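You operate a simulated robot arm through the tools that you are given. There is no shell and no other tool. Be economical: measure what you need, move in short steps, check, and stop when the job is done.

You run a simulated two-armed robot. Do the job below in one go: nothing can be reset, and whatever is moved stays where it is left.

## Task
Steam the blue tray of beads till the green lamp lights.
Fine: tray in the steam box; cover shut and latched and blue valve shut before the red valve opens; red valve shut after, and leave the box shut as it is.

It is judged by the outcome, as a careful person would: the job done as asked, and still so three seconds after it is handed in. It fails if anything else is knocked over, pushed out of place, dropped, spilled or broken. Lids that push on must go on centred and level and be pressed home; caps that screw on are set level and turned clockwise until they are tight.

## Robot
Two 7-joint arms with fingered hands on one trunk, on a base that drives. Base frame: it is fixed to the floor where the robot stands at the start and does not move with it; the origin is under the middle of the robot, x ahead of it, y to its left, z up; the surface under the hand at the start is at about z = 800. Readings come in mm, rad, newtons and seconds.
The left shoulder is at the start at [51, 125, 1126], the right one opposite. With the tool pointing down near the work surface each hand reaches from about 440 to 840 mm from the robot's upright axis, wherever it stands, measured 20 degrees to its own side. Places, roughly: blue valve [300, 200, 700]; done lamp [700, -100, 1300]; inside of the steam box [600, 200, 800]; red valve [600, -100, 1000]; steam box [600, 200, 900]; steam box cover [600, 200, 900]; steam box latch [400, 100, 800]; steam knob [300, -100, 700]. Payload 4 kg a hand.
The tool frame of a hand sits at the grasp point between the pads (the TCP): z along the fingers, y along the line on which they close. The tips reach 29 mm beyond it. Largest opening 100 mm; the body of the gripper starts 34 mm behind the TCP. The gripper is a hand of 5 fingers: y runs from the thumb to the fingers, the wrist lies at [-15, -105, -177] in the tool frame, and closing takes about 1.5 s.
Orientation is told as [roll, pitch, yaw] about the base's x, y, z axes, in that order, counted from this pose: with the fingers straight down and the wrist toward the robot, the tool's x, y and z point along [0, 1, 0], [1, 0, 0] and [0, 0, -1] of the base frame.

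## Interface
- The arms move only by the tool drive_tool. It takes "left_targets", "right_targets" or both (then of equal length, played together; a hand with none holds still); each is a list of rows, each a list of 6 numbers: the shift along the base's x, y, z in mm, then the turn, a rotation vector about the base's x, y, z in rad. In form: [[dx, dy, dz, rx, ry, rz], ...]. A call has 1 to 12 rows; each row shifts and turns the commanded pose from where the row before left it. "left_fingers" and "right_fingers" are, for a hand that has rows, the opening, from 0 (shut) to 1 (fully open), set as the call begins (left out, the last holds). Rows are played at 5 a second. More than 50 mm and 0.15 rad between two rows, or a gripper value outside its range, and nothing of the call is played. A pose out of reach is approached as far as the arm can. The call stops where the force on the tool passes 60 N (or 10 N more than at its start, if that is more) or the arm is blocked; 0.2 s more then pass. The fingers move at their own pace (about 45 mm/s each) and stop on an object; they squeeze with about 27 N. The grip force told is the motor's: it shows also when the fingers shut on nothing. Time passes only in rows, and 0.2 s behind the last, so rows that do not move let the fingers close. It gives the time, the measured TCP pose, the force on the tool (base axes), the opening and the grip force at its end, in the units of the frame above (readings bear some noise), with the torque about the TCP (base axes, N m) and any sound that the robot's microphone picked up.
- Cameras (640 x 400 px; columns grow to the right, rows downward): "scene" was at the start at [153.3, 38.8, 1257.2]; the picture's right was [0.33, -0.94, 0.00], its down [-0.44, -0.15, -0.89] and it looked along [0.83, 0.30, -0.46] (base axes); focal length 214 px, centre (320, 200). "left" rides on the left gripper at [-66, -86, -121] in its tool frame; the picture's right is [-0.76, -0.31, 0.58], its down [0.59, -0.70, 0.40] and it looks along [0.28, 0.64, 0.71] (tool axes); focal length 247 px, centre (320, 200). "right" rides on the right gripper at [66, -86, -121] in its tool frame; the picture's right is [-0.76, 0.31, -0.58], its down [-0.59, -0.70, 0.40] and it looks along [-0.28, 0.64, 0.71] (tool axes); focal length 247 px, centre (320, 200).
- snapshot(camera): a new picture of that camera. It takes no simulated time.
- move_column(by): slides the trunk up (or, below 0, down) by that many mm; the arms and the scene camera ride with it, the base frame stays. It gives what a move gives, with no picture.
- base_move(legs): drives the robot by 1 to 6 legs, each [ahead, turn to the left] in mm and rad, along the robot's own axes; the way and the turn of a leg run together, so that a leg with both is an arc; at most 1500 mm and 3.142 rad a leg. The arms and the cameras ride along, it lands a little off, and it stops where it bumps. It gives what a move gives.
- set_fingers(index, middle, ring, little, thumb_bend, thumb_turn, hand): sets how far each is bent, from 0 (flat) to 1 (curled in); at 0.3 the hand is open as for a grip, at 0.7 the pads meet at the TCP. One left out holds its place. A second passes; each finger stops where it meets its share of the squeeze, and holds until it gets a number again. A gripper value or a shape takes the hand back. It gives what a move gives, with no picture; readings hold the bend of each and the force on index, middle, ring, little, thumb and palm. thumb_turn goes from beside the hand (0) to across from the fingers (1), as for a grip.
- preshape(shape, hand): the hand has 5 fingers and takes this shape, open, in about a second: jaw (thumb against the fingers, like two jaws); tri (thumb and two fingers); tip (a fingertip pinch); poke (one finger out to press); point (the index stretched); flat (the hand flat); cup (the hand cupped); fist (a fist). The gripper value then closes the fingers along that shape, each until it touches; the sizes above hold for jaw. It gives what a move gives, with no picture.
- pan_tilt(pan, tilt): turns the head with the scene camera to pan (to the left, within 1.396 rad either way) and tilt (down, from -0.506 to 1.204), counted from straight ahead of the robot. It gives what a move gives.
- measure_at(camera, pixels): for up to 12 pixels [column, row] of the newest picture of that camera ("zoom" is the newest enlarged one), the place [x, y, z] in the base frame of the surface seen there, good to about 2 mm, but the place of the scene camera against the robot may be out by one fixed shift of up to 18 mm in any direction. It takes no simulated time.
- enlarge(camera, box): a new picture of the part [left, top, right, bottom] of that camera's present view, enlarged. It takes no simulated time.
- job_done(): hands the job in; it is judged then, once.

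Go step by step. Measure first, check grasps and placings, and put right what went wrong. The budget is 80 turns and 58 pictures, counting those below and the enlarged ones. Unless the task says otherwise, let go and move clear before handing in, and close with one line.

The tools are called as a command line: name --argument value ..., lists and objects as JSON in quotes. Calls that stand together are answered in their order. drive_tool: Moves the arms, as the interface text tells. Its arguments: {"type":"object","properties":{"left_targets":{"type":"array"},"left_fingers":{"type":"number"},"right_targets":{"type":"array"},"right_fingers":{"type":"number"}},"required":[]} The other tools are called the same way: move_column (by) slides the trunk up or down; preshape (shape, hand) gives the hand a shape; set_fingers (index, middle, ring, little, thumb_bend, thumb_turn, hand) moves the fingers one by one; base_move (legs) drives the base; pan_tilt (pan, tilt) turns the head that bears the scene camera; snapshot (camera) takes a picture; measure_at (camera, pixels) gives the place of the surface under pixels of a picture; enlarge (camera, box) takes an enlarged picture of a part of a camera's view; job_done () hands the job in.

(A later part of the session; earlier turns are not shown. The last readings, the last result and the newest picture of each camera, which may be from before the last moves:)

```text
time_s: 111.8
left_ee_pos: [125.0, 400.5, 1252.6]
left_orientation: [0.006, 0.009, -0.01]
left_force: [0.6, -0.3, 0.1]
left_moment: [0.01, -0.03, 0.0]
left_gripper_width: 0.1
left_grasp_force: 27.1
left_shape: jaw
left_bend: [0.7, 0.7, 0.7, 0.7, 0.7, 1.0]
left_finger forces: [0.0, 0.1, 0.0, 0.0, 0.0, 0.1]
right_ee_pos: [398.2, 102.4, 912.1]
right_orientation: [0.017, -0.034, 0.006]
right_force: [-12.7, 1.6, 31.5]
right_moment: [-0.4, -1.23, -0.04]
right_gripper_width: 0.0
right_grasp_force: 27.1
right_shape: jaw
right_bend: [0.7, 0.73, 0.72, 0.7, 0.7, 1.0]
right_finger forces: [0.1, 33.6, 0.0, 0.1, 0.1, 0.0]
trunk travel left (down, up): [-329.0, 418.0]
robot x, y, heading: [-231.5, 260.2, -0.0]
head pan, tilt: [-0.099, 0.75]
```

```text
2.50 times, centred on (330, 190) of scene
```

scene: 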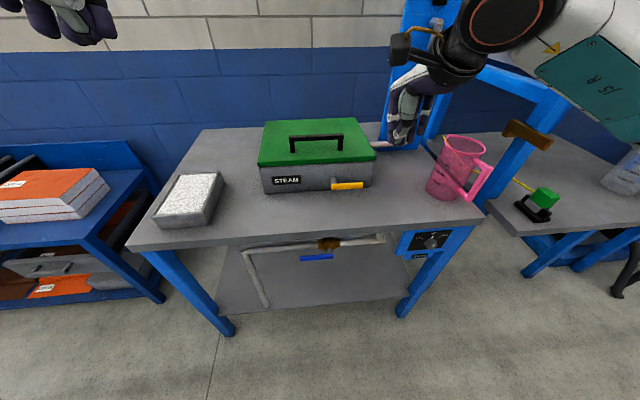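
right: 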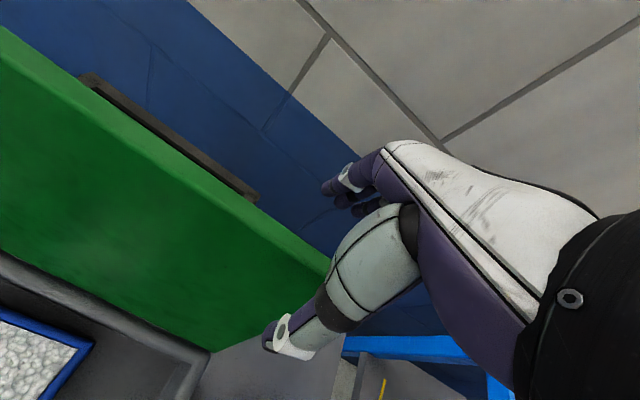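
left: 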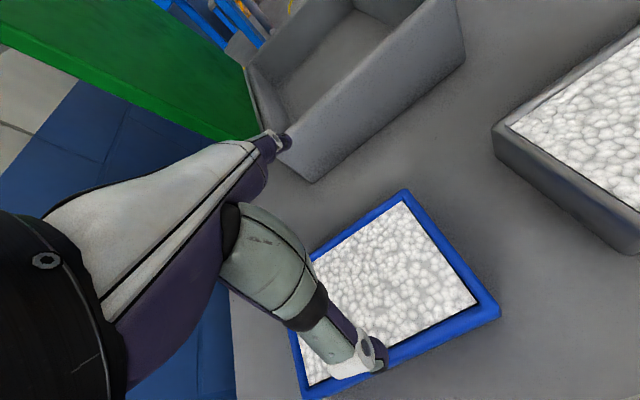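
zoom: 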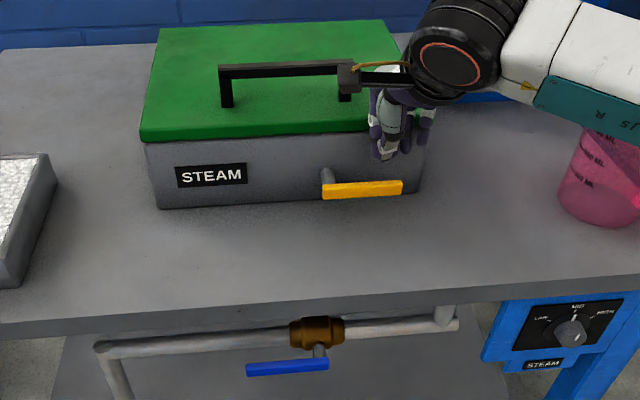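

The knuckles hit the lid's front lip, so a pinch from above won't work. I'll back off, lower the trunk, and come from the front with fingers pointing forward beneath the bar to push it up.

drive_tool --right_targets '[[-20, 0, 30, 0, 0, 0], [-40, -5, 25, 0, 0, 0], [-40, -10, 20, 0, 0, 0], [-20, -15, 15, 0, 0, 0]]'

move_column --by -160

drive_tool --right_targets '[[0, 0, 0, 0, -0.14, 0], [0, 0, 0, 0, -0.14, 0], [0, 0, 0, 0, -0.14, 0], [0, 0, 0, 0, -0.14, 0], [0, 0, 0, 0, -0.14, 0], [0, 0, 0, 0, -0.14, 0], [0, 0, 0, 0, -0.14, 0], [0, 0, 0, 0, -0.14, 0]]'

```text
time_s: 112.8
left_ee_pos: [130.3, 398.9, 1251.5]
left_orientation: [0.006, 0.013, -0.01]
left_force: [0.4, 0.2, 0.2]
left_moment: [0.0, 0.0, -0.02]
left_gripper_width: 0.0
left_grasp_force: 26.8
left_shape: jaw
left_bend: [0.7, 0.7, 0.7, 0.7, 0.7, 1.0]
left_finger forces: [0.0, 0.0, 0.1, 0.0, 0.1, 0.1]
right_ee_pos: [279.2, 70.7, 997.6]
right_orientation: [0.013, -0.026, 0.005]
right_force: [-0.1, -0.2, -0.7]
right_moment: [0.0, 0.02, 0.0]
right_gripper_width: 0.0
right_grasp_force: 26.7
right_shape: jaw
right_bend: [0.7, 0.73, 0.7, 0.7, 0.7, 1.0]
right_finger forces: [0.0, 0.1, 0.1, 0.0, 0.0, 0.0]
trunk travel left (down, up): [-329.0, 418.0]
robot x, y, heading: [-229.2, 262.5, -0.0]
head pan, tilt: [-0.099, 0.75]
```

```text
time_s: 114.6
left_ee_pos: [129.6, 399.5, 1091.8]
left_orientation: [0.008, 0.014, -0.01]
left_force: [0.1, 0.1, 0.6]
left_moment: [0.01, -0.02, -0.02]
left_gripper_width: 0.1
left_grasp_force: 26.6
left_shape: jaw
left_bend: [0.7, 0.7, 0.7, 0.7, 0.7, 1.0]
left_finger forces: [0.1, 0.0, 0.1, 0.0, 0.0, 0.0]
right_ee_pos: [279.1, 72.0, 838.4]
right_orientation: [0.012, -0.027, 0.006]
right_force: [0.1, 0.1, 0.4]
right_moment: [-0.02, -0.01, 0.02]
right_gripper_width: 0.1
right_grasp_force: 27.2
right_shape: jaw
right_bend: [0.7, 0.73, 0.7, 0.7, 0.7, 1.0]
right_finger forces: [0.0, 0.1, 0.0, 0.0, 0.0, 0.1]
trunk travel left (down, up): [-169.0, 578.0]
robot x, y, heading: [-229.3, 263.3, 0.002]
head pan, tilt: [-0.099, 0.75]
```

```text
time_s: 116.4
left_ee_pos: [130.6, 399.3, 1091.1]
left_orientation: [0.007, 0.013, -0.011]
left_force: [-1.0, 0.1, -0.2]
left_moment: [0.0, -0.01, -0.01]
left_gripper_width: 0.0
left_grasp_force: 26.8
left_shape: jaw
left_bend: [0.7, 0.7, 0.7, 0.7, 0.7, 1.0]
left_finger forces: [0.0, 0.0, 0.1, 0.1, 0.0, 0.0]
right_ee_pos: [305.9, 71.2, 836.2]
right_orientation: [0.01, -0.516, 0.006]
right_force: [0.0, 0.1, 0.8]
right_moment: [0.01, -0.01, -0.07]
right_gripper_width: 0.0
right_grasp_force: 27.0
right_shape: jaw
right_bend: [0.7, 0.73, 0.7, 0.7, 0.7, 1.0]
right_finger forces: [0.1, 0.1, 0.1, 0.0, 0.1, 0.1]
right hand out of reach, approached as far as the arm can: row 3, 4, 5, 6, 7, 8
trunk travel left (down, up): [-169.0, 578.0]
robot x, y, heading: [-230.7, 260.7, -0.004]
head pan, tilt: [-0.099, 0.75]
```

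The forward pitch is limited at this shoulder height. I'll raise the hand, drop the trunk further so the forearm rises toward the work, and then pitch more.

drive_tool --right_targets '[[-15, 0, 40, 0, 0, 0], [-15, 0, 40, 0, 0, 0], [0, 0, 40, 0, 0, 0], [0, 0, 38, 0, 0, 0]]'

move_column --by -150

drive_tool --right_targets '[[5, 0, 0, 0, -0.13, 0], [5, 0, 0, 0, -0.13, 0], [5, 0, 0, 0, -0.13, 0], [5, 0, 0, 0, -0.13, 0], [5, 0, 0, 0, -0.13, 0]]'

```text
time_s: 117.4
left_ee_pos: [130.0, 399.8, 1091.5]
left_orientation: [0.006, 0.013, -0.01]
left_force: [0.5, -0.2, -0.1]
left_moment: [-0.01, 0.0, -0.02]
left_gripper_width: 0.1
left_grasp_force: 26.8
left_shape: jaw
left_bend: [0.7, 0.7, 0.7, 0.7, 0.7, 1.0]
left_finger forces: [0.1, 0.0, 0.1, 0.0, 0.0, 0.1]
right_ee_pos: [302.4, 70.8, 996.1]
right_orientation: [0.01, -0.515, 0.008]
right_force: [0.9, 0.5, 0.6]
right_moment: [-0.01, 0.01, 0.02]
right_gripper_width: 0.0
right_grasp_force: 27.4
right_shape: jaw
right_bend: [0.7, 0.73, 0.7, 0.7, 0.7, 1.0]
right_finger forces: [0.0, 0.0, 0.1, 0.0, 0.0, 0.0]
right hand out of reach, approached as far as the arm can: row 1, 2
trunk travel left (down, up): [-169.0, 578.0]
robot x, y, heading: [-231.1, 259.0, 0.0]
head pan, tilt: [-0.099, 0.75]
```

```text
time_s: 119.2
left_ee_pos: [129.3, 399.5, 942.5]
left_orientation: [0.006, 0.013, -0.009]
left_force: [0.5, 1.0, 0.1]
left_moment: [0.0, -0.02, -0.03]
left_gripper_width: 0.3
left_grasp_force: 27.2
left_shape: jaw
left_bend: [0.7, 0.7, 0.7, 0.7, 0.7, 1.0]
left_finger forces: [0.1, 0.0, 0.1, 0.1, 0.1, 0.0]
right_ee_pos: [330.3, 67.5, 820.6]
right_orientation: [0.023, -0.463, -0.004]
right_force: [0.2, -0.1, 16.8]
right_moment: [-0.21, -0.33, 0.0]
right_gripper_width: 0.1
right_grasp_force: 27.0
right_shape: jaw
right_bend: [0.7, 0.74, 0.71, 0.7, 0.7, 1.0]
right_finger forces: [0.0, 0.0, 2.6, 0.0, 0.0, 0.0]
trunk travel left (down, up): [-20.0, 727.0]
robot x, y, heading: [-227.6, 259.1, -0.002]
head pan, tilt: [-0.099, 0.75]
stopped: the force on the tool passed its limit at 62 N (the readings are from after the stop); the commanded pose is now the measured one
```

```text
time_s: 120.4
left_ee_pos: [129.6, 399.5, 941.9]
left_orientation: [0.006, 0.014, -0.011]
left_force: [0.1, 0.5, -0.3]
left_moment: [0.01, -0.01, 0.01]
left_gripper_width: 0.0
left_grasp_force: 26.8
left_shape: jaw
left_bend: [0.7, 0.7, 0.7, 0.7, 0.7, 1.0]
left_finger forces: [0.1, 0.0, 0.1, 0.0, 0.1, 0.0]
right_ee_pos: [381.8, 65.8, 836.1]
right_orientation: [0.01, -0.877, 0.037]
right_force: [-4.2, -0.9, -2.8]
right_moment: [-0.03, -0.03, 0.02]
right_gripper_width: 0.1
right_grasp_force: 27.2
right_shape: jaw
right_bend: [0.7, 0.73, 0.7, 0.7, 0.7, 1.0]
right_finger forces: [6.9, 0.0, 0.1, 0.1, 0.0, 0.0]
right hand out of reach, approached as far as the arm can: row 1, 2, 3, 4, 5
trunk travel left (down, up): [-20.0, 727.0]
robot x, y, heading: [-233.3, 264.3, -0.005]
head pan, tilt: [-0.099, 0.75]
```

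The hand ended at (382, 66, 836) with pitch −0.88, and the index feels something pushing down on it: the latch bar. I'll lift and watch.

drive_tool --right_targets '[[0, 0, 12, 0, 0, 0], [0, 0, 12, 0, 0, 0], [0, 0, 12, 0, 0, 0], [0, 0, 12, 0, 0, 0]]'

enlarge --camera "scene" --box '[250, 60, 410, 220]'

```text
time_s: 121.4
left_ee_pos: [130.4, 399.5, 942.2]
left_orientation: [0.006, 0.014, -0.011]
left_force: [1.1, 0.0, 0.5]
left_moment: [-0.04, 0.01, 0.01]
left_gripper_width: 0.0
left_grasp_force: 27.7
left_shape: jaw
left_bend: [0.7, 0.7, 0.7, 0.7, 0.7, 1.0]
left_finger forces: [0.0, 0.1, 0.0, 0.1, 0.0, 0.0]
right_ee_pos: [381.9, 66.1, 884.4]
right_orientation: [0.009, -0.878, 0.037]
right_force: [-0.4, -0.8, -0.3]
right_moment: [-0.03, -0.02, 0.02]
right_gripper_width: 0.0
right_grasp_force: 27.0
right_shape: jaw
right_bend: [0.7, 0.73, 0.7, 0.7, 0.7, 1.0]
right_finger forces: [0.0, 0.0, 0.0, 0.0, 0.1, 0.0]
trunk travel left (down, up): [-20.0, 727.0]
robot x, y, heading: [-229.6, 260.5, -0.002]
head pan, tilt: [-0.099, 0.75]
```

```text
2.50 times, centred on (330, 140) of scene
```

zoom: 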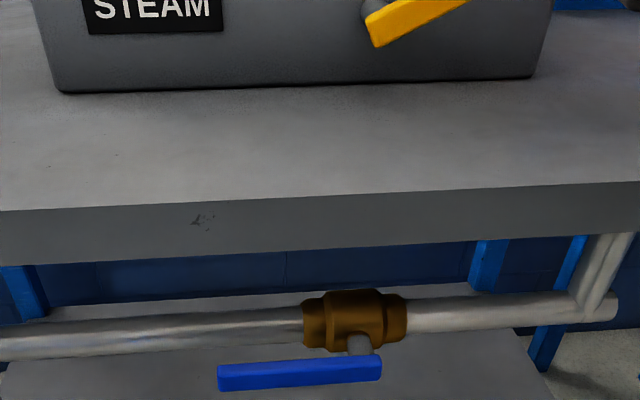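

The latch bar turned upward partway and stays there. I'll rise a bit more, then push it left toward vertical.

drive_tool --right_targets '[[0, 0, 14, 0, 0, 0], [0, 2, 14, 0, 0, 0], [0, 12, 0, 0, 0, 0], [0, 12, 0, 0, 0, 0], [0, 12, 0, 0, 0, 0], [0, 12, 0, 0, 0, 0], [0, 10, 0, 0, 0, 0], [0, 10, 0, 0, 0, 0]]'

```text
time_s: 123.2
left_ee_pos: [129.6, 398.2, 942.2]
left_orientation: [0.005, 0.015, -0.01]
left_force: [-0.5, -0.3, 0.0]
left_moment: [0.01, 0.02, 0.0]
left_gripper_width: 0.1
left_grasp_force: 26.7
left_shape: jaw
left_bend: [0.7, 0.7, 0.7, 0.7, 0.7, 1.0]
left_finger forces: [0.0, 0.0, 0.1, 0.0, 0.0, 0.1]
right_ee_pos: [382.3, 135.5, 912.7]
right_orientation: [0.011, -0.877, 0.037]
right_force: [0.4, -0.6, -0.3]
right_moment: [-0.04, -0.01, 0.04]
right_gripper_width: 0.0
right_grasp_force: 27.1
right_shape: jaw
right_bend: [0.7, 0.73, 0.7, 0.7, 0.7, 1.0]
right_finger forces: [0.0, 0.0, 0.1, 0.1, 0.0, 0.0]
trunk travel left (down, up): [-20.0, 727.0]
robot x, y, heading: [-230.4, 259.5, -0.001]
head pan, tilt: [-0.099, 0.75]
```

No resistance yet. I'll continue left in small steps until the latch's stop is felt.

drive_tool --right_targets '[[0, 6, 0, 0, 0, 0], [0, 6, 0, 0, 0, 0], [0, 6, 0, 0, 0, 0], [0, 6, 0, 0, 0, 0]]'

pan_tilt --pan -0.1 --tilt 0.35

snapshot --camera "scene"

```text
time_s: 124.2
left_ee_pos: [129.5, 398.8, 943.0]
left_orientation: [0.004, 0.014, -0.01]
left_force: [-0.7, 0.1, 0.5]
left_moment: [-0.01, -0.02, 0.04]
left_gripper_width: 0.2
left_grasp_force: 27.6
left_shape: jaw
left_bend: [0.7, 0.7, 0.7, 0.7, 0.7, 1.0]
left_finger forces: [0.0, 0.0, 0.0, 0.0, 0.0, 0.0]
right_ee_pos: [381.7, 159.8, 912.4]
right_orientation: [0.01, -0.876, 0.037]
right_force: [0.5, 0.6, 0.4]
right_moment: [-0.02, 0.01, 0.01]
right_gripper_width: 0.0
right_grasp_force: 27.3
right_shape: jaw
right_bend: [0.7, 0.73, 0.7, 0.7, 0.7, 1.0]
right_finger forces: [0.0, 0.0, 0.1, 0.1, 0.0, 0.0]
trunk travel left (down, up): [-20.0, 727.0]
robot x, y, heading: [-226.0, 264.2, -0.004]
head pan, tilt: [-0.099, 0.75]
```

```text
time_s: 125.0
left_ee_pos: [129.5, 399.7, 942.5]
left_orientation: [0.006, 0.012, -0.011]
left_force: [1.1, 0.3, -0.5]
left_moment: [0.02, 0.0, 0.01]
left_gripper_width: 0.1
left_grasp_force: 26.9
left_shape: jaw
left_bend: [0.7, 0.7, 0.7, 0.7, 0.7, 1.0]
left_finger forces: [0.0, 0.0, 0.0, 0.0, 0.0, 0.1]
right_ee_pos: [382.3, 159.6, 913.3]
right_orientation: [0.01, -0.88, 0.036]
right_force: [-0.3, -0.6, -0.6]
right_moment: [0.02, 0.02, 0.0]
right_gripper_width: 0.0
right_grasp_force: 26.7
right_shape: jaw
right_bend: [0.7, 0.73, 0.7, 0.7, 0.7, 1.0]
right_finger forces: [0.0, 0.0, 0.0, 0.1, 0.1, 0.1]
trunk travel left (down, up): [-20.0, 727.0]
robot x, y, heading: [-229.2, 267.2, -0.002]
head pan, tilt: [-0.099, 0.351]
```

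```text
2 pictures are left
```

scene: 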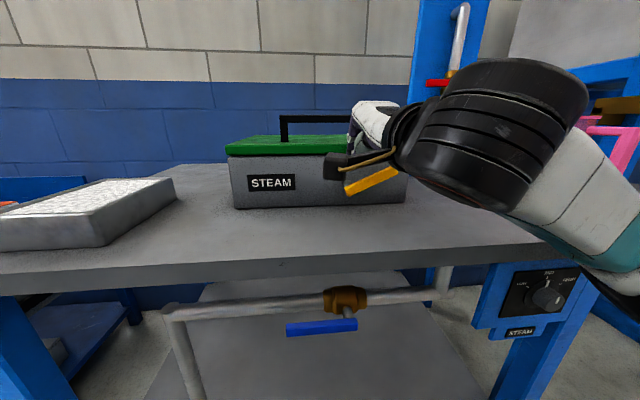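

The hand passed over the bar; the latch is still only ~25° up. I'll retreat, come back in lower and nearer the pivot (y≈102), and lift again.

drive_tool --right_targets '[[-40, 0, 0, 0, 0, 0], [-20, -40, 0, 0, 0, 0], [0, -18, -30, 0, 0, 0], [0, 0, -38, 0, 0, 0], [20, 0, 0, 0, 0, 0], [20, 0, 0, 0, 0, 0], [20, 0, 0, 0, 0, 0], [0, 0, 15, 0, 0, 0], [0, 0, 15, 0, 0, 0], [0, 0, 15, 0, 0, 0], [0, 0, 12, 0, 0, 0]]'

drive_tool --right_targets '[[0, 8, 0, 0, 0, 0], [0, 8, 0, 0, 0, 0], [0, 8, 0, 0, 0, 0], [0, 8, 0, 0, 0, 0], [0, 6, 0, 0, 0, 0]]'

```text
time_s: 126.2
left_ee_pos: [125.1, 399.4, 943.6]
left_orientation: [0.007, 0.008, -0.011]
left_force: [-0.9, 1.0, -0.1]
left_moment: [-0.04, -0.01, -0.04]
left_gripper_width: 0.0
left_grasp_force: 26.7
left_shape: jaw
left_bend: [0.7, 0.7, 0.7, 0.7, 0.7, 1.0]
left_finger forces: [0.1, 0.1, 0.0, 0.0, 0.1, 0.0]
right_ee_pos: [367.5, 106.5, 880.6]
right_orientation: [0.007, -0.893, 0.047]
right_force: [-38.3, -9.3, 5.2]
right_moment: [-0.11, 0.16, -0.52]
right_gripper_width: 0.0
right_grasp_force: 27.1
right_shape: jaw
right_bend: [0.7, 0.74, 0.7, 0.7, 0.7, 1.0]
right_finger forces: [0.1, 76.3, 0.0, 0.1, 0.0, 0.0]
right hand out of reach, approached as far as the arm can: row 2, 3, 4
trunk travel left (down, up): [-20.0, 727.0]
robot x, y, heading: [-231.8, 259.7, -0.0]
head pan, tilt: [-0.099, 0.351]
stopped in row 5 (right hand): the force on the tool passed its limit at 76 N (the readings are from after the stop); the commanded pose is now the measured one
```

```text
time_s: 127.3
left_ee_pos: [131.0, 398.9, 941.9]
left_orientation: [0.005, 0.019, -0.009]
left_force: [-0.2, -0.4, -1.4]
left_moment: [-0.03, 0.03, -0.03]
left_gripper_width: 0.0
left_grasp_force: 26.8
left_shape: jaw
left_bend: [0.7, 0.7, 0.7, 0.7, 0.7, 1.0]
left_finger forces: [0.0, 0.0, 0.1, 0.0, 0.1, 0.0]
right_ee_pos: [376.8, 145.2, 870.6]
right_orientation: [0.007, -0.876, 0.044]
right_force: [-2.1, -0.4, 0.1]
right_moment: [0.01, 0.0, -0.11]
right_gripper_width: 0.2
right_grasp_force: 27.0
right_shape: jaw
right_bend: [0.7, 0.74, 0.7, 0.7, 0.7, 1.0]
right_finger forces: [0.1, 0.0, 2.0, 0.1, 0.1, 0.0]
trunk travel left (down, up): [-20.0, 727.0]
robot x, y, heading: [-228.7, 260.3, 0.004]
head pan, tilt: [-0.099, 0.351]
```

Retreat was reach-limited and the hand bumped the bar's front. I'll use the base instead: back 70, reposition lower, then forward 70.

base_move --legs '[[-70, 0]]'

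drive_tool --right_targets '[[0, -22, -14, 0, 0, 0], [0, -21, -15, 0, 0, 0]]'

base_move --legs '[[72, 0]]'

drive_tool --right_targets '[[0, 0, 0, 0, 0, 0], [0, 0, 12, 0, 0, 0], [0, 0, 12, 0, 0, 0], [0, 0, 12, 0, 0, 0], [0, 0, 12, 0, 0, 0], [0, 0, 10, 0, 0, 0]]'

```text
time_s: 128.4
left_ee_pos: [58.1, 399.8, 942.3]
left_orientation: [0.006, 0.015, -0.009]
left_force: [-0.4, 0.1, 0.3]
left_moment: [0.02, -0.03, 0.01]
left_gripper_width: 0.1
left_grasp_force: 26.5
left_shape: jaw
left_bend: [0.7, 0.7, 0.7, 0.7, 0.7, 1.0]
left_finger forces: [0.1, 0.1, 0.1, 0.1, 0.0, 0.0]
right_ee_pos: [303.1, 146.4, 875.0]
right_orientation: [0.006, -0.884, 0.048]
right_force: [0.3, -0.6, -0.6]
right_moment: [-0.02, -0.02, -0.01]
right_gripper_width: 0.0
right_grasp_force: 27.1
right_shape: jaw
right_bend: [0.7, 0.74, 0.7, 0.7, 0.7, 1.0]
right_finger forces: [0.0, 0.0, 0.0, 0.0, 0.0, 0.0]
trunk travel left (down, up): [-20.0, 727.0]
robot x, y, heading: [-298.8, 261.3, 0.004]
head pan, tilt: [-0.099, 0.351]
```

```text
time_s: 129.0
left_ee_pos: [58.5, 399.8, 943.4]
left_orientation: [0.004, 0.014, -0.01]
left_force: [0.4, -0.4, -0.6]
left_moment: [-0.01, 0.0, -0.01]
left_gripper_width: 0.0
left_grasp_force: 27.1
left_shape: jaw
left_bend: [0.7, 0.7, 0.7, 0.7, 0.7, 1.0]
left_finger forces: [0.1, 0.0, 0.0, 0.0, 0.1, 0.0]
right_ee_pos: [308.5, 102.7, 847.4]
right_orientation: [0.006, -0.882, 0.047]
right_force: [-0.1, 0.2, -0.3]
right_moment: [0.02, -0.04, -0.03]
right_gripper_width: 0.0
right_grasp_force: 26.6
right_shape: jaw
right_bend: [0.7, 0.74, 0.7, 0.7, 0.7, 1.0]
right_finger forces: [0.0, 0.0, 0.1, 0.0, 0.1, 0.0]
right hand out of reach, approached as far as the arm can: row 2
trunk travel left (down, up): [-20.0, 727.0]
robot x, y, heading: [-299.9, 264.2, -0.001]
head pan, tilt: [-0.099, 0.351]
```

```text
time_s: 130.1
left_ee_pos: [123.6, 399.4, 943.6]
left_orientation: [0.006, 0.014, -0.011]
left_force: [0.0, 0.4, 0.4]
left_moment: [0.02, 0.02, 0.0]
left_gripper_width: 0.0
left_grasp_force: 26.8
left_shape: jaw
left_bend: [0.7, 0.7, 0.7, 0.7, 0.7, 1.0]
left_finger forces: [0.1, 0.0, 0.0, 0.0, 0.0, 0.0]
right_ee_pos: [367.9, 103.2, 847.8]
right_orientation: [-0.001, -0.884, 0.058]
right_force: [-24.0, -7.5, -1.0]
right_moment: [-0.05, 0.24, -0.3]
right_gripper_width: 0.0
right_grasp_force: 26.6
right_shape: jaw
right_bend: [0.7, 0.75, 0.7, 0.7, 0.7, 1.0]
right_finger forces: [0.0, 0.0, 0.0, 0.1, 0.0, 0.0]
trunk travel left (down, up): [-20.0, 727.0]
robot x, y, heading: [-234.6, 259.6, -0.0]
head pan, tilt: [-0.099, 0.351]
stopped in leg 1: the force on the tool passed its limit at 71 N (the readings are from after the stop); the commanded pose is now the measured one
```

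```text
time_s: 131.5
left_ee_pos: [124.4, 400.2, 942.0]
left_orientation: [0.005, 0.014, -0.011]
left_force: [-0.1, -0.3, 0.0]
left_moment: [-0.03, 0.0, -0.01]
left_gripper_width: 0.2
left_grasp_force: 26.7
left_shape: jaw
left_bend: [0.7, 0.7, 0.7, 0.7, 0.7, 1.0]
left_finger forces: [0.1, 0.1, 0.0, 0.0, 0.0, 0.0]
right_ee_pos: [369.1, 105.1, 906.6]
right_orientation: [-0.002, -0.885, 0.061]
right_force: [-24.1, 9.7, -9.9]
right_moment: [0.09, 0.41, 0.17]
right_gripper_width: 0.0
right_grasp_force: 27.2
right_shape: jaw
right_bend: [0.7, 0.74, 0.7, 0.7, 0.7, 1.0]
right_finger forces: [0.1, 0.0, 0.0, 0.0, 0.0, 0.1]
trunk travel left (down, up): [-20.0, 727.0]
robot x, y, heading: [-234.8, 261.4, 0.0]
head pan, tilt: [-0.099, 0.351]
```

The force pattern (−z on the tool) suggests the bar is riding up with the hand. I'll sweep left and slightly up to carry it toward vertical.

drive_tool --right_targets '[[3, 6, 4, 0, 0, 0], [3, 8, 3, 0, 0, 0], [2, 8, 0, 0, 0, 0], [0, 8, 0, 0, 0, 0], [0, 8, 0, 0, 0, 0]]'

snapshot --camera "scene"

```text
time_s: 132.2
left_ee_pos: [120.0, 399.1, 943.4]
left_orientation: [0.005, 0.014, -0.009]
left_force: [0.6, 0.8, -0.4]
left_moment: [0.02, -0.05, 0.03]
left_gripper_width: 0.0
left_grasp_force: 26.4
left_shape: jaw
left_bend: [0.7, 0.7, 0.7, 0.7, 0.7, 1.0]
left_finger forces: [0.0, 0.0, 0.1, 0.0, 0.0, 0.0]
right_ee_pos: [368.8, 125.6, 919.7]
right_orientation: [-0.006, -0.899, 0.072]
right_force: [-32.6, -2.2, 1.5]
right_moment: [-0.19, 0.19, -0.09]
right_gripper_width: 0.0
right_grasp_force: 27.3
right_shape: jaw
right_bend: [0.7, 0.74, 0.7, 0.7, 0.7, 1.0]
right_finger forces: [0.1, 0.0, 0.0, 0.0, 0.0, 0.0]
trunk travel left (down, up): [-20.0, 727.0]
robot x, y, heading: [-235.0, 260.4, 0.002]
head pan, tilt: [-0.099, 0.351]
stopped in row 3 (right hand): the force on the tool passed its limit at 63 N (the readings are from after the stop); the commanded pose is now the measured one
```

```text
1 pictures are left
```

scene: 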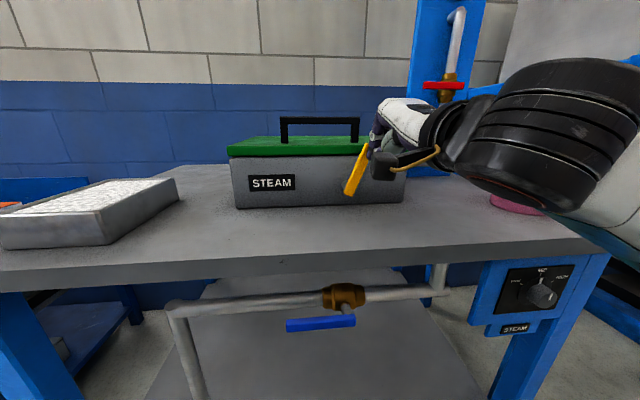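

The latch is now ~65° up with my hand on its right side. I'll ease back from the box 5 mm and push left to finish.

drive_tool --right_targets '[[-5, 0, 0, 0, 0, 0], [0, 7, 0, 0, 0, 0], [0, 7, 0, 0, 0, 0], [0, 7, 0, 0, 0, 0], [0, 7, 0, 0, 0, 0], [0, 6, 0, 0, 0, 0]]'

```text
time_s: 133.7
left_ee_pos: [123.8, 395.8, 942.3]
left_orientation: [0.008, 0.014, -0.011]
left_force: [-0.1, -0.1, -0.2]
left_moment: [-0.03, 0.02, 0.0]
left_gripper_width: 0.0
left_grasp_force: 26.9
left_shape: jaw
left_bend: [0.7, 0.7, 0.7, 0.7, 0.7, 1.0]
left_finger forces: [0.0, 0.1, 0.0, 0.0, 0.2, 0.0]
right_ee_pos: [370.3, 151.5, 916.1]
right_orientation: [0.003, -0.892, 0.047]
right_force: [-11.8, -34.0, -3.5]
right_moment: [-0.19, 0.08, -0.76]
right_gripper_width: 0.3
right_grasp_force: 27.1
right_shape: jaw
right_bend: [0.71, 0.74, 0.7, 0.7, 0.7, 1.0]
right_finger forces: [0.0, 0.0, 0.0, 0.0, 0.0, 0.1]
trunk travel left (down, up): [-20.0, 727.0]
robot x, y, heading: [-239.0, 262.7, 0.0]
head pan, tilt: [-0.099, 0.351]
```

Firm resistance (34 N) means the latch is against its stop, so it's latched. I'll ease off, back the base away, and bring the right hand down in front of the table to the blue lever's outer end.

drive_tool --right_targets '[[0, -8, 0, 0, 0, 0], [0, -8, 0, 0, 0, 0]]'

base_move --legs '[[-125, 0]]'

drive_tool --right_targets '[[0, 40, -12, 0, 0.04, 0], [0, 40, -12, 0, 0.04, 0], [0, 40, -12, 0, 0.04, 0], [0, 42, -15, 0, 0.04, 0], [0, 0, -40, 0, 0.04, 0], [0, 0, -40, 0, 0.04, 0], [0, 0, -35, 0, 0.04, 0]]'

```text
time_s: 134.2
left_ee_pos: [124.5, 400.0, 941.9]
left_orientation: [0.006, 0.015, -0.01]
left_force: [-0.6, 0.0, -0.3]
left_moment: [0.04, -0.01, -0.02]
left_gripper_width: 0.0
left_grasp_force: 26.9
left_shape: jaw
left_bend: [0.7, 0.7, 0.7, 0.7, 0.7, 1.0]
left_finger forces: [0.0, 0.1, 0.0, 0.1, 0.0, 0.0]
right_ee_pos: [369.6, 143.3, 915.1]
right_orientation: [0.0, -0.891, 0.069]
right_force: [-0.2, 0.4, 0.4]
right_moment: [-0.01, -0.01, -0.02]
right_gripper_width: 0.0
right_grasp_force: 26.8
right_shape: jaw
right_bend: [0.71, 0.74, 0.7, 0.7, 0.7, 1.0]
right_finger forces: [0.0, 0.0, 0.1, 0.1, 0.0, 0.0]
trunk travel left (down, up): [-20.0, 727.0]
robot x, y, heading: [-232.3, 260.6, -0.002]
head pan, tilt: [-0.099, 0.351]
```

```text
time_s: 135.5
left_ee_pos: [-1.6, 399.2, 941.9]
left_orientation: [0.005, 0.016, -0.008]
left_force: [1.1, -0.8, 0.0]
left_moment: [0.0, 0.0, -0.03]
left_gripper_width: 0.0
left_grasp_force: 27.1
left_shape: jaw
left_bend: [0.7, 0.7, 0.7, 0.7, 0.7, 1.0]
left_finger forces: [0.0, 0.0, 0.0, 0.1, 0.0, 0.0]
right_ee_pos: [243.6, 142.3, 915.2]
right_orientation: [-0.001, -0.892, 0.065]
right_force: [-0.2, 0.1, -0.3]
right_moment: [0.02, -0.01, -0.01]
right_gripper_width: 0.1
right_grasp_force: 26.7
right_shape: jaw
right_bend: [0.71, 0.74, 0.7, 0.7, 0.7, 1.0]
right_finger forces: [0.0, 0.1, 0.0, 0.1, 0.0, 0.1]
trunk travel left (down, up): [-20.0, 727.0]
robot x, y, heading: [-361.2, 264.8, -0.004]
head pan, tilt: [-0.099, 0.351]
```

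```text
time_s: 137.1
left_ee_pos: [-2.8, 398.6, 942.3]
left_orientation: [0.006, 0.016, -0.011]
left_force: [0.4, 0.1, -0.8]
left_moment: [-0.02, -0.03, 0.01]
left_gripper_width: 0.0
left_grasp_force: 26.9
left_shape: jaw
left_bend: [0.7, 0.7, 0.7, 0.7, 0.7, 1.0]
left_finger forces: [0.1, 0.0, 0.0, 0.0, 0.1, 0.0]
right_ee_pos: [243.7, 304.1, 748.9]
right_orientation: [0.019, -0.612, 0.048]
right_force: [-0.3, 0.4, -0.7]
right_moment: [0.01, 0.0, 0.03]
right_gripper_width: 0.0
right_grasp_force: 26.8
right_shape: jaw
right_bend: [0.71, 0.74, 0.7, 0.7, 0.7, 1.0]
right_finger forces: [0.1, 0.0, 0.1, 0.0, 0.1, 0.0]
trunk travel left (down, up): [-20.0, 727.0]
robot x, y, heading: [-362.9, 262.1, -0.001]
head pan, tilt: [-0.099, 0.351]
```

The tips are just above the lever's outer end. I'll press down and see whether it turns or is blocked.

drive_tool --right_targets '[[3, -4, -10, 0, 0, 0], [2, -5, -10, 0, 0, 0], [0, 0, -10, 0, 0, 0], [0, 0, -12, 0, 0, 0], [0, 0, -12, 0, 0, 0], [0, 0, -12, 0, 0, 0], [0, 0, -12, 0, 0, 0]]'

```text
time_s: 138.7
left_ee_pos: [-2.5, 398.7, 942.4]
left_orientation: [0.005, 0.016, -0.011]
left_force: [0.3, -0.1, 0.0]
left_moment: [-0.01, -0.03, 0.0]
left_gripper_width: 0.0
left_grasp_force: 26.7
left_shape: jaw
left_bend: [0.7, 0.7, 0.7, 0.7, 0.7, 1.0]
left_finger forces: [0.0, 0.0, 0.1, 0.0, 0.1, 0.0]
right_ee_pos: [248.3, 296.7, 671.0]
right_orientation: [0.019, -0.612, 0.05]
right_force: [-0.9, 0.1, 0.7]
right_moment: [-0.02, -0.03, 0.01]
right_gripper_width: 0.0
right_grasp_force: 26.7
right_shape: jaw
right_bend: [0.71, 0.74, 0.7, 0.7, 0.7, 1.0]
right_finger forces: [0.1, 0.0, 0.6, 0.0, 0.0, 0.0]
trunk travel left (down, up): [-20.0, 727.0]
robot x, y, heading: [-363.2, 259.4, 0.001]
head pan, tilt: [-0.099, 0.351]
```

Almost no resistance, so it probably turned with the hand. I'll sweep right at this height: resistance near the pivot line means it has reached vertical.

drive_tool --right_targets '[[0, -10, -6, 0, 0, 0], [0, -10, -6, 0, 0, 0], [0, -10, 0, 0, 0, 0], [0, -10, 0, 0, 0, 0], [0, -10, 0, 0, 0, 0], [0, -10, 0, 0, 0, 0], [0, -8, 0, 0, 0, 0], [0, -8, 0, 0, 0, 0]]'

```text
time_s: 140.5
left_ee_pos: [-3.4, 399.8, 943.4]
left_orientation: [0.005, 0.015, -0.01]
left_force: [-0.3, -0.2, 0.0]
left_moment: [-0.02, -0.01, -0.01]
left_gripper_width: 0.1
left_grasp_force: 26.9
left_shape: jaw
left_bend: [0.7, 0.7, 0.7, 0.7, 0.7, 1.0]
left_finger forces: [0.0, 0.0, 0.0, 0.1, 0.0, 0.1]
right_ee_pos: [246.1, 220.2, 660.2]
right_orientation: [0.018, -0.614, 0.049]
right_force: [-17.2, 3.6, 0.9]
right_moment: [-0.08, -0.38, -0.5]
right_gripper_width: 0.0
right_grasp_force: 27.7
right_shape: jaw
right_bend: [0.71, 0.74, 0.7, 0.7, 0.7, 1.0]
right_finger forces: [0.1, 0.0, 15.6, 2.1, 0.0, 0.1]
trunk travel left (down, up): [-20.0, 727.0]
robot x, y, heading: [-363.0, 262.7, 0.002]
head pan, tilt: [-0.099, 0.351]
```

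Contact was frontal and ambiguous; the short little finger may have missed the lever. I'll redo it deeper, with the ring and middle fingers over the lever's outer half, in short steps with readings.

drive_tool --right_targets '[[-18, 0, 0, 0, 0, 0], [0, 25, 43, 0, 0, 0], [0, 30, 38, 0, 0, 0], [0, 0, 10, 0, 0, 0], [12, 0, 0, 0, 0, 0], [12, 0, 0, 0, 0, 0]]'

drive_tool --right_targets '[[0, 0, -12, 0, 0, 0], [0, 0, -12, 0, 0, 0], [0, 0, -10, 0, 0, 0]]'

drive_tool --right_targets '[[0, 0, -12, 0, 0, 0], [0, 0, -12, 0, 0, 0], [0, 0, -12, 0, 0, 0]]'

```text
time_s: 141.9
left_ee_pos: [-7.3, 398.8, 944.2]
left_orientation: [0.005, 0.01, -0.01]
left_force: [0.2, 0.5, -0.2]
left_moment: [0.03, -0.04, 0.0]
left_gripper_width: 0.2
left_grasp_force: 26.9
left_shape: jaw
left_bend: [0.7, 0.7, 0.7, 0.7, 0.7, 1.0]
left_finger forces: [0.1, 0.1, 0.1, 0.0, 0.0, 0.0]
right_ee_pos: [248.0, 276.0, 753.3]
right_orientation: [0.017, -0.616, 0.056]
right_force: [-46.3, -6.5, 7.0]
right_moment: [0.1, -1.49, -0.75]
right_gripper_width: 0.0
right_grasp_force: 27.1
right_shape: jaw
right_bend: [0.71, 0.71, 0.7, 0.7, 0.7, 1.0]
right_finger forces: [0.0, 46.3, 0.0, 0.0, 0.1, 0.1]
trunk travel left (down, up): [-20.0, 727.0]
robot x, y, heading: [-362.5, 266.8, -0.002]
head pan, tilt: [-0.099, 0.351]
```

```text
time_s: 142.7
left_ee_pos: [-0.8, 400.5, 941.3]
left_orientation: [0.004, 0.016, -0.011]
left_force: [0.0, 0.8, -0.1]
left_moment: [0.0, 0.0, 0.01]
left_gripper_width: 0.0
left_grasp_force: 27.2
left_shape: jaw
left_bend: [0.7, 0.7, 0.7, 0.7, 0.7, 1.0]
left_finger forces: [0.1, 0.1, 0.0, 0.0, 0.0, 0.0]
right_ee_pos: [256.0, 273.8, 715.0]
right_orientation: [0.017, -0.613, 0.047]
right_force: [-0.5, 0.3, 0.6]
right_moment: [0.03, 0.01, 0.01]
right_gripper_width: 0.2
right_grasp_force: 27.6
right_shape: jaw
right_bend: [0.71, 0.73, 0.7, 0.7, 0.7, 1.0]
right_finger forces: [0.1, 0.0, 0.0, 0.1, 0.0, 0.0]
trunk travel left (down, up): [-20.0, 727.0]
robot x, y, heading: [-359.5, 258.7, 0.001]
head pan, tilt: [-0.099, 0.351]
```

```text
time_s: 143.5
left_ee_pos: [-2.3, 400.2, 942.3]
left_orientation: [0.005, 0.015, -0.011]
left_force: [0.4, 0.3, -0.3]
left_moment: [0.01, 0.07, -0.02]
left_gripper_width: 0.1
left_grasp_force: 26.5
left_shape: jaw
left_bend: [0.7, 0.7, 0.7, 0.7, 0.7, 1.0]
left_finger forces: [0.1, 0.1, 0.0, 0.0, 0.0, 0.0]
right_ee_pos: [253.9, 274.6, 680.4]
right_orientation: [0.02, -0.612, 0.046]
right_force: [0.5, 0.0, 0.3]
right_moment: [0.02, 0.01, -0.01]
right_gripper_width: 0.0
right_grasp_force: 27.2
right_shape: jaw
right_bend: [0.71, 0.73, 0.7, 0.7, 0.7, 1.0]
right_finger forces: [0.0, 0.0, 0.1, 0.1, 0.1, 0.1]
trunk travel left (down, up): [-20.0, 727.0]
robot x, y, heading: [-360.0, 259.7, -0.002]
head pan, tilt: [-0.099, 0.351]
```

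No contact where the lever used to be, so it already turned down. I'll sweep right, lower, to press it home.

drive_tool --right_targets '[[0, -10, -8, 0, 0, 0], [0, -10, -8, 0, 0, 0], [0, -10, -8, 0, 0, 0], [0, -8, 0, 0, 0, 0]]'

drive_tool --right_targets '[[0, -6, 0, 0, 0, 0], [0, -6, 0, 0, 0, 0], [0, -6, 0, 0, 0, 0]]'

drive_tool --right_targets '[[0, -6, 0, 0, 0, 0], [0, -6, 0, 0, 0, 0], [0, -6, 0, 0, 0, 0]]'

```text
time_s: 144.5
left_ee_pos: [-1.9, 399.0, 942.0]
left_orientation: [0.006, 0.014, -0.01]
left_force: [0.9, 0.3, 0.5]
left_moment: [0.0, -0.03, 0.03]
left_gripper_width: 0.0
left_grasp_force: 27.3
left_shape: jaw
left_bend: [0.7, 0.7, 0.7, 0.7, 0.7, 1.0]
left_finger forces: [0.0, 0.0, 0.0, 0.0, 0.0, 0.0]
right_ee_pos: [253.8, 237.9, 657.2]
right_orientation: [0.022, -0.612, 0.051]
right_force: [-2.5, 8.2, 0.0]
right_moment: [-0.06, -0.02, -0.11]
right_gripper_width: 0.0
right_grasp_force: 27.3
right_shape: jaw
right_bend: [0.71, 0.73, 0.7, 0.71, 0.7, 1.0]
right_finger forces: [0.0, 0.0, 0.1, 11.8, 0.1, 0.0]
trunk travel left (down, up): [-20.0, 727.0]
robot x, y, heading: [-363.2, 263.1, -0.001]
head pan, tilt: [-0.099, 0.351]
```

```text
time_s: 145.2
left_ee_pos: [-1.1, 401.0, 941.7]
left_orientation: [0.004, 0.015, -0.012]
left_force: [0.1, 0.2, 0.9]
left_moment: [0.02, -0.01, -0.02]
left_gripper_width: 0.0
left_grasp_force: 27.0
left_shape: jaw
left_bend: [0.7, 0.7, 0.7, 0.7, 0.7, 1.0]
left_finger forces: [0.0, 0.0, 0.1, 0.0, 0.0, 0.0]
right_ee_pos: [250.3, 234.3, 657.1]
right_orientation: [0.036, -0.609, 0.074]
right_force: [1.6, 21.1, -3.5]
right_moment: [0.15, -0.03, 0.27]
right_gripper_width: 0.0
right_grasp_force: 26.7
right_shape: jaw
right_bend: [0.71, 0.73, 0.7, 0.71, 0.7, 1.0]
right_finger forces: [0.0, 0.0, 0.0, 35.0, 0.1, 0.0]
trunk travel left (down, up): [-20.0, 727.0]
robot x, y, heading: [-360.7, 261.3, -0.003]
head pan, tilt: [-0.099, 0.351]
stopped in row 3 (right hand): the force on the tool passed its limit at 64 N (the readings are from after the stop); the commanded pose is now the measured one
```

```text
time_s: 145.8
left_ee_pos: [-1.9, 400.7, 942.3]
left_orientation: [0.004, 0.017, -0.011]
left_force: [0.3, -0.4, -0.6]
left_moment: [0.03, 0.01, -0.02]
left_gripper_width: 0.1
left_grasp_force: 26.8
left_shape: jaw
left_bend: [0.7, 0.7, 0.7, 0.7, 0.7, 1.0]
left_finger forces: [0.0, 0.0, 0.0, 0.0, 0.0, 0.0]
right_ee_pos: [247.5, 233.1, 658.1]
right_orientation: [0.048, -0.606, 0.093]
right_force: [0.0, 23.5, -3.0]
right_moment: [0.13, 0.06, 0.34]
right_gripper_width: 0.0
right_grasp_force: 27.3
right_shape: jaw
right_bend: [0.71, 0.73, 0.71, 0.71, 0.7, 1.0]
right_finger forces: [0.0, 0.1, 0.0, 39.3, 0.0, 0.0]
trunk travel left (down, up): [-20.0, 727.0]
robot x, y, heading: [-361.8, 265.5, -0.004]
head pan, tilt: [-0.099, 0.351]
stopped in row 2 (right hand): the force on the tool passed its limit at 65 N (the readings are from after the stop); the commanded pose is now the measured one
```

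The lever is hard against its stop with the little finger at y≈195, right under the pivot, so the blue valve is shut. Now I'll back off, raise the trunk, level the hand, and drive in toward the red valve.

drive_tool --right_targets '[[0, 8, 0, 0, 0, 0], [0, 8, 0, 0, 0, 0]]'

base_move --legs '[[-70, 0]]'

move_column --by 430

drive_tool --right_targets '[[0, -29, 6, -0.004, 0.06, -0.008], [0, -29, 6, -0.004, 0.06, -0.008], [0, -29, 6, -0.004, 0.06, -0.008], [0, -29, 6, -0.004, 0.06, -0.008], [0, -29, 6, -0.004, 0.06, -0.008], [0, -29, 6, -0.004, 0.06, -0.008], [0, -29, 6, -0.004, 0.06, -0.008], [0, -29, 6, -0.004, 0.06, -0.008], [0, -29, 6, -0.004, 0.06, -0.008], [0, -29, 6, -0.004, 0.06, -0.008], [0, -29, 6, 0, 0, 0]]'

base_move --legs '[[350, 0]]'

```text
time_s: 146.4
left_ee_pos: [-1.8, 399.4, 942.3]
left_orientation: [0.006, 0.016, -0.01]
left_force: [0.4, -0.5, 0.6]
left_moment: [-0.03, -0.01, -0.02]
left_gripper_width: 0.2
left_grasp_force: 26.8
left_shape: jaw
left_bend: [0.7, 0.7, 0.7, 0.7, 0.7, 1.0]
left_finger forces: [0.1, 0.0, 0.0, 0.0, 0.0, 0.0]
right_ee_pos: [249.0, 244.9, 658.4]
right_orientation: [0.043, -0.608, 0.085]
right_force: [-0.3, -0.5, -0.4]
right_moment: [0.0, 0.01, 0.01]
right_gripper_width: 0.1
right_grasp_force: 26.7
right_shape: jaw
right_bend: [0.71, 0.73, 0.7, 0.7, 0.7, 1.0]
right_finger forces: [0.0, 0.0, 0.0, 0.0, 0.1, 0.1]
trunk travel left (down, up): [-20.0, 727.0]
robot x, y, heading: [-358.9, 262.0, -0.001]
head pan, tilt: [-0.099, 0.351]
```

```text
time_s: 147.4
left_ee_pos: [-73.0, 400.1, 942.4]
left_orientation: [0.004, 0.016, -0.01]
left_force: [-0.7, 0.3, -0.3]
left_moment: [0.02, 0.01, 0.0]
left_gripper_width: 0.0
left_grasp_force: 27.2
left_shape: jaw
left_bend: [0.7, 0.7, 0.7, 0.7, 0.7, 1.0]
left_finger forces: [0.0, 0.1, 0.1, 0.0, 0.0, 0.0]
right_ee_pos: [177.3, 245.8, 658.6]
right_orientation: [0.046, -0.608, 0.085]
right_force: [0.1, 0.3, 0.0]
right_moment: [-0.02, 0.0, 0.01]
right_gripper_width: 0.0
right_grasp_force: 27.0
right_shape: jaw
right_bend: [0.71, 0.73, 0.7, 0.7, 0.7, 1.0]
right_finger forces: [0.0, 0.1, 0.0, 0.1, 0.0, 0.0]
trunk travel left (down, up): [-20.0, 727.0]
robot x, y, heading: [-434.6, 264.8, -0.001]
head pan, tilt: [-0.099, 0.351]
```

```text
refused: 430 is not a number from -400 to 400
```

```text
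time_s: 149.8
left_ee_pos: [-72.2, 401.0, 942.1]
left_orientation: [0.005, 0.016, -0.011]
left_force: [-0.2, 0.6, 0.0]
left_moment: [-0.01, 0.01, 0.03]
left_gripper_width: 0.0
left_grasp_force: 27.5
left_shape: jaw
left_bend: [0.7, 0.7, 0.7, 0.7, 0.7, 1.0]
left_finger forces: [0.1, 0.1, 0.0, 0.0, 0.0, 0.1]
right_ee_pos: [179.3, -73.7, 724.8]
right_orientation: [0.031, -0.004, 0.007]
right_force: [0.3, 0.2, 0.4]
right_moment: [0.03, 0.01, 0.01]
right_gripper_width: 0.3
right_grasp_force: 26.7
right_shape: jaw
right_bend: [0.71, 0.73, 0.7, 0.7, 0.7, 1.0]
right_finger forces: [0.0, 0.0, 0.0, 0.0, 0.0, 0.0]
trunk travel left (down, up): [-20.0, 727.0]
robot x, y, heading: [-430.7, 264.9, 0.0]
head pan, tilt: [-0.099, 0.351]
```

```text
time_s: 151.0
left_ee_pos: [-11.4, 400.3, 940.9]
left_orientation: [0.004, 0.015, -0.008]
left_force: [-0.3, -0.2, 0.3]
left_moment: [0.02, -0.01, 0.03]
left_gripper_width: 0.4
left_grasp_force: 27.0
left_shape: jaw
left_bend: [0.7, 0.7, 0.7, 0.7, 0.7, 1.0]
left_finger forces: [0.0, 0.0, 0.1, 0.0, 0.0, 0.1]
right_ee_pos: [232.0, -72.6, 724.1]
right_orientation: [0.027, 0.008, 0.005]
right_force: [-12.2, -1.5, 3.1]
right_moment: [0.03, -0.71, -0.19]
right_gripper_width: 0.1
right_grasp_force: 27.5
right_shape: jaw
right_bend: [0.71, 0.73, 0.7, 0.7, 0.7, 1.0]
right_finger forces: [0.0, 12.3, 0.0, 0.1, 0.1, 0.0]
trunk travel left (down, up): [-20.0, 727.0]
robot x, y, heading: [-371.3, 259.2, -0.002]
head pan, tilt: [-0.099, 0.351]
stopped in leg 1: the force on the tool passed its limit at 129 N (the readings are from after the stop); the commanded pose is now the measured one
5 turns are left
```

The trunk move was refused (limit 400), so the hand bumped the panel edge. I'll back off, raise 400, drive in over the red lever, then press its outer end down and sweep it to its stop, all with readings.

base_move --legs '[[-60, 0]]'

move_column --by 400

drive_tool --right_targets '[[0, 16, 5, 0, 0, 0], [0, 16, 5, 0, 0, 0]]'

base_move --legs '[[389, 0]]'

pan_tilt --pan -0.6 --tilt 0.2

drive_tool --right_targets '[[0, 0, -12, 0, 0, 0], [0, 0, -12, 0, 0, 0], [0, 0, -12, 0, 0, 0], [0, 0, -12, 0, 0, 0], [0, 0, -12, 0, 0, 0]]'

drive_tool --right_targets '[[0, 0, -12, 0, 0, 0], [0, 0, -12, 0, 0, 0], [0, 0, -12, 0, 0, 0], [0, 0, -10, 0, 0, 0]]'

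```text
time_s: 151.9
left_ee_pos: [-73.1, 400.2, 941.5]
left_orientation: [0.005, 0.016, -0.009]
left_force: [0.1, 0.2, -0.4]
left_moment: [-0.02, 0.06, 0.04]
left_gripper_width: 0.3
left_grasp_force: 26.8
left_shape: jaw
left_bend: [0.7, 0.7, 0.7, 0.7, 0.7, 1.0]
left_finger forces: [0.1, 0.0, 0.1, 0.0, 0.0, 0.0]
right_ee_pos: [173.8, -72.9, 723.8]
right_orientation: [0.028, 0.009, 0.006]
right_force: [-0.7, -0.5, 0.2]
right_moment: [0.01, 0.03, 0.02]
right_gripper_width: 0.3
right_grasp_force: 26.5
right_shape: jaw
right_bend: [0.71, 0.73, 0.7, 0.7, 0.7, 1.0]
right_finger forces: [0.0, 0.0, 0.1, 0.0, 0.0, 0.0]
trunk travel left (down, up): [-20.0, 727.0]
robot x, y, heading: [-432.6, 262.8, -0.001]
head pan, tilt: [-0.099, 0.351]
```

```text
time_s: 155.8
left_ee_pos: [-70.8, 400.5, 1341.0]
left_orientation: [0.004, 0.018, -0.009]
left_force: [-0.7, -1.5, -0.1]
left_moment: [0.01, -0.01, -0.01]
left_gripper_width: 0.0
left_grasp_force: 26.7
left_shape: jaw
left_bend: [0.7, 0.7, 0.7, 0.7, 0.7, 1.0]
left_finger forces: [0.0, 0.1, 0.1, 0.0, 0.1, 0.0]
right_ee_pos: [174.6, -73.2, 1124.3]
right_orientation: [0.029, 0.01, 0.006]
right_force: [0.3, 0.6, 0.0]
right_moment: [-0.01, -0.01, -0.01]
right_gripper_width: 0.0
right_grasp_force: 26.9
right_shape: jaw
right_bend: [0.71, 0.73, 0.7, 0.7, 0.7, 1.0]
right_finger forces: [0.0, 0.0, 0.1, 0.0, 0.0, 0.0]
trunk travel left (down, up): [-420.0, 327.0]
robot x, y, heading: [-433.6, 256.9, -0.001]
head pan, tilt: [-0.099, 0.351]
```

```text
time_s: 156.4
left_ee_pos: [-71.0, 401.1, 1342.8]
left_orientation: [0.005, 0.016, -0.008]
left_force: [-0.4, -0.1, -1.0]
left_moment: [0.0, -0.03, 0.0]
left_gripper_width: 0.2
left_grasp_force: 26.7
left_shape: jaw
left_bend: [0.7, 0.7, 0.7, 0.7, 0.7, 1.0]
left_finger forces: [0.0, 0.0, 0.0, 0.0, 0.0, 0.0]
right_ee_pos: [173.1, -41.7, 1133.7]
right_orientation: [0.028, 0.012, 0.008]
right_force: [0.1, -0.5, 0.0]
right_moment: [0.02, 0.01, -0.02]
right_gripper_width: 0.1
right_grasp_force: 27.4
right_shape: jaw
right_bend: [0.71, 0.73, 0.7, 0.7, 0.7, 1.0]
right_finger forces: [0.0, 0.0, 0.0, 0.1, 0.1, 0.1]
trunk travel left (down, up): [-420.0, 327.0]
robot x, y, heading: [-432.3, 263.1, 0.001]
head pan, tilt: [-0.099, 0.351]
```

```text
time_s: 158.8
left_ee_pos: [313.5, 399.6, 1341.0]
left_orientation: [0.006, 0.017, -0.009]
left_force: [0.2, 0.7, -0.6]
left_moment: [0.01, 0.02, 0.01]
left_gripper_width: 0.0
left_grasp_force: 27.1
left_shape: jaw
left_bend: [0.7, 0.7, 0.7, 0.7, 0.7, 1.0]
left_finger forces: [0.1, 0.1, 0.0, 0.1, 0.0, 0.0]
right_ee_pos: [559.1, -42.0, 1133.2]
right_orientation: [0.027, 0.012, 0.005]
right_force: [-0.4, 0.4, 0.1]
right_moment: [0.01, 0.03, 0.0]
right_gripper_width: 0.1
right_grasp_force: 27.1
right_shape: jaw
right_bend: [0.71, 0.73, 0.7, 0.7, 0.7, 1.0]
right_finger forces: [0.0, 0.0, 0.0, 0.0, 0.1, 0.1]
trunk travel left (down, up): [-420.0, 327.0]
robot x, y, heading: [-46.3, 258.2, -0.001]
head pan, tilt: [-0.099, 0.351]
```

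```text
time_s: 159.7
left_ee_pos: [312.8, 399.6, 1341.3]
left_orientation: [0.004, 0.016, -0.009]
left_force: [0.3, -0.3, 0.0]
left_moment: [-0.02, -0.02, -0.03]
left_gripper_width: 0.0
left_grasp_force: 27.2
left_shape: jaw
left_bend: [0.7, 0.7, 0.7, 0.7, 0.7, 1.0]
left_finger forces: [0.1, 0.1, 0.0, 0.0, 0.1, 0.0]
right_ee_pos: [559.4, -42.1, 1134.1]
right_orientation: [0.027, 0.008, 0.005]
right_force: [-0.6, 0.2, -1.2]
right_moment: [0.0, 0.0, 0.04]
right_gripper_width: 0.0
right_grasp_force: 26.6
right_shape: jaw
right_bend: [0.71, 0.73, 0.7, 0.7, 0.7, 1.0]
right_finger forces: [0.0, 0.0, 0.1, 0.0, 0.0, 0.0]
trunk travel left (down, up): [-420.0, 327.0]
robot x, y, heading: [-46.5, 264.0, -0.002]
head pan, tilt: [-0.6, 0.201]
```

```text
time_s: 160.9
left_ee_pos: [313.3, 399.7, 1342.0]
left_orientation: [0.007, 0.017, -0.009]
left_force: [0.0, -0.6, 1.1]
left_moment: [0.02, -0.01, -0.01]
left_gripper_width: 0.0
left_grasp_force: 27.3
left_shape: jaw
left_bend: [0.7, 0.7, 0.7, 0.7, 0.7, 1.0]
left_finger forces: [0.0, 0.0, 0.0, 0.0, 0.0, 0.1]
right_ee_pos: [559.6, -43.1, 1073.8]
right_orientation: [0.028, 0.009, 0.007]
right_force: [-0.4, -0.1, -0.1]
right_moment: [0.02, 0.0, -0.03]
right_gripper_width: 0.2
right_grasp_force: 26.9
right_shape: jaw
right_bend: [0.71, 0.73, 0.7, 0.7, 0.7, 1.0]
right_finger forces: [0.0, 0.0, 0.0, 0.0, 0.1, 0.1]
trunk travel left (down, up): [-420.0, 327.0]
robot x, y, heading: [-44.6, 260.9, 0.005]
head pan, tilt: [-0.6, 0.201]
```

```text
time_s: 161.8
left_ee_pos: [308.9, 399.7, 1342.7]
left_orientation: [0.004, 0.013, -0.009]
left_force: [-0.1, -0.1, -0.8]
left_moment: [0.0, 0.01, -0.01]
left_gripper_width: 0.0
left_grasp_force: 27.3
left_shape: jaw
left_bend: [0.7, 0.7, 0.7, 0.7, 0.7, 1.0]
left_finger forces: [0.0, 0.1, 0.0, 0.0, 0.0, 0.0]
right_ee_pos: [561.8, -42.4, 1060.4]
right_orientation: [0.034, -0.035, 0.005]
right_force: [-17.9, 2.2, 22.2]
right_moment: [-0.18, 0.06, -0.15]
right_gripper_width: 0.0
right_grasp_force: 26.7
right_shape: jaw
right_bend: [0.71, 0.77, 0.7, 0.7, 0.7, 1.0]
right_finger forces: [0.0, 47.0, 0.0, 0.0, 0.0, 0.1]
trunk travel left (down, up): [-420.0, 327.0]
robot x, y, heading: [-46.7, 261.7, 0.002]
head pan, tilt: [-0.6, 0.201]
stopped in row 4 (right hand): the force on the tool passed its limit at 64 N (the readings are from after the stop); the commanded pose is now the measured one
4 turns are left
```

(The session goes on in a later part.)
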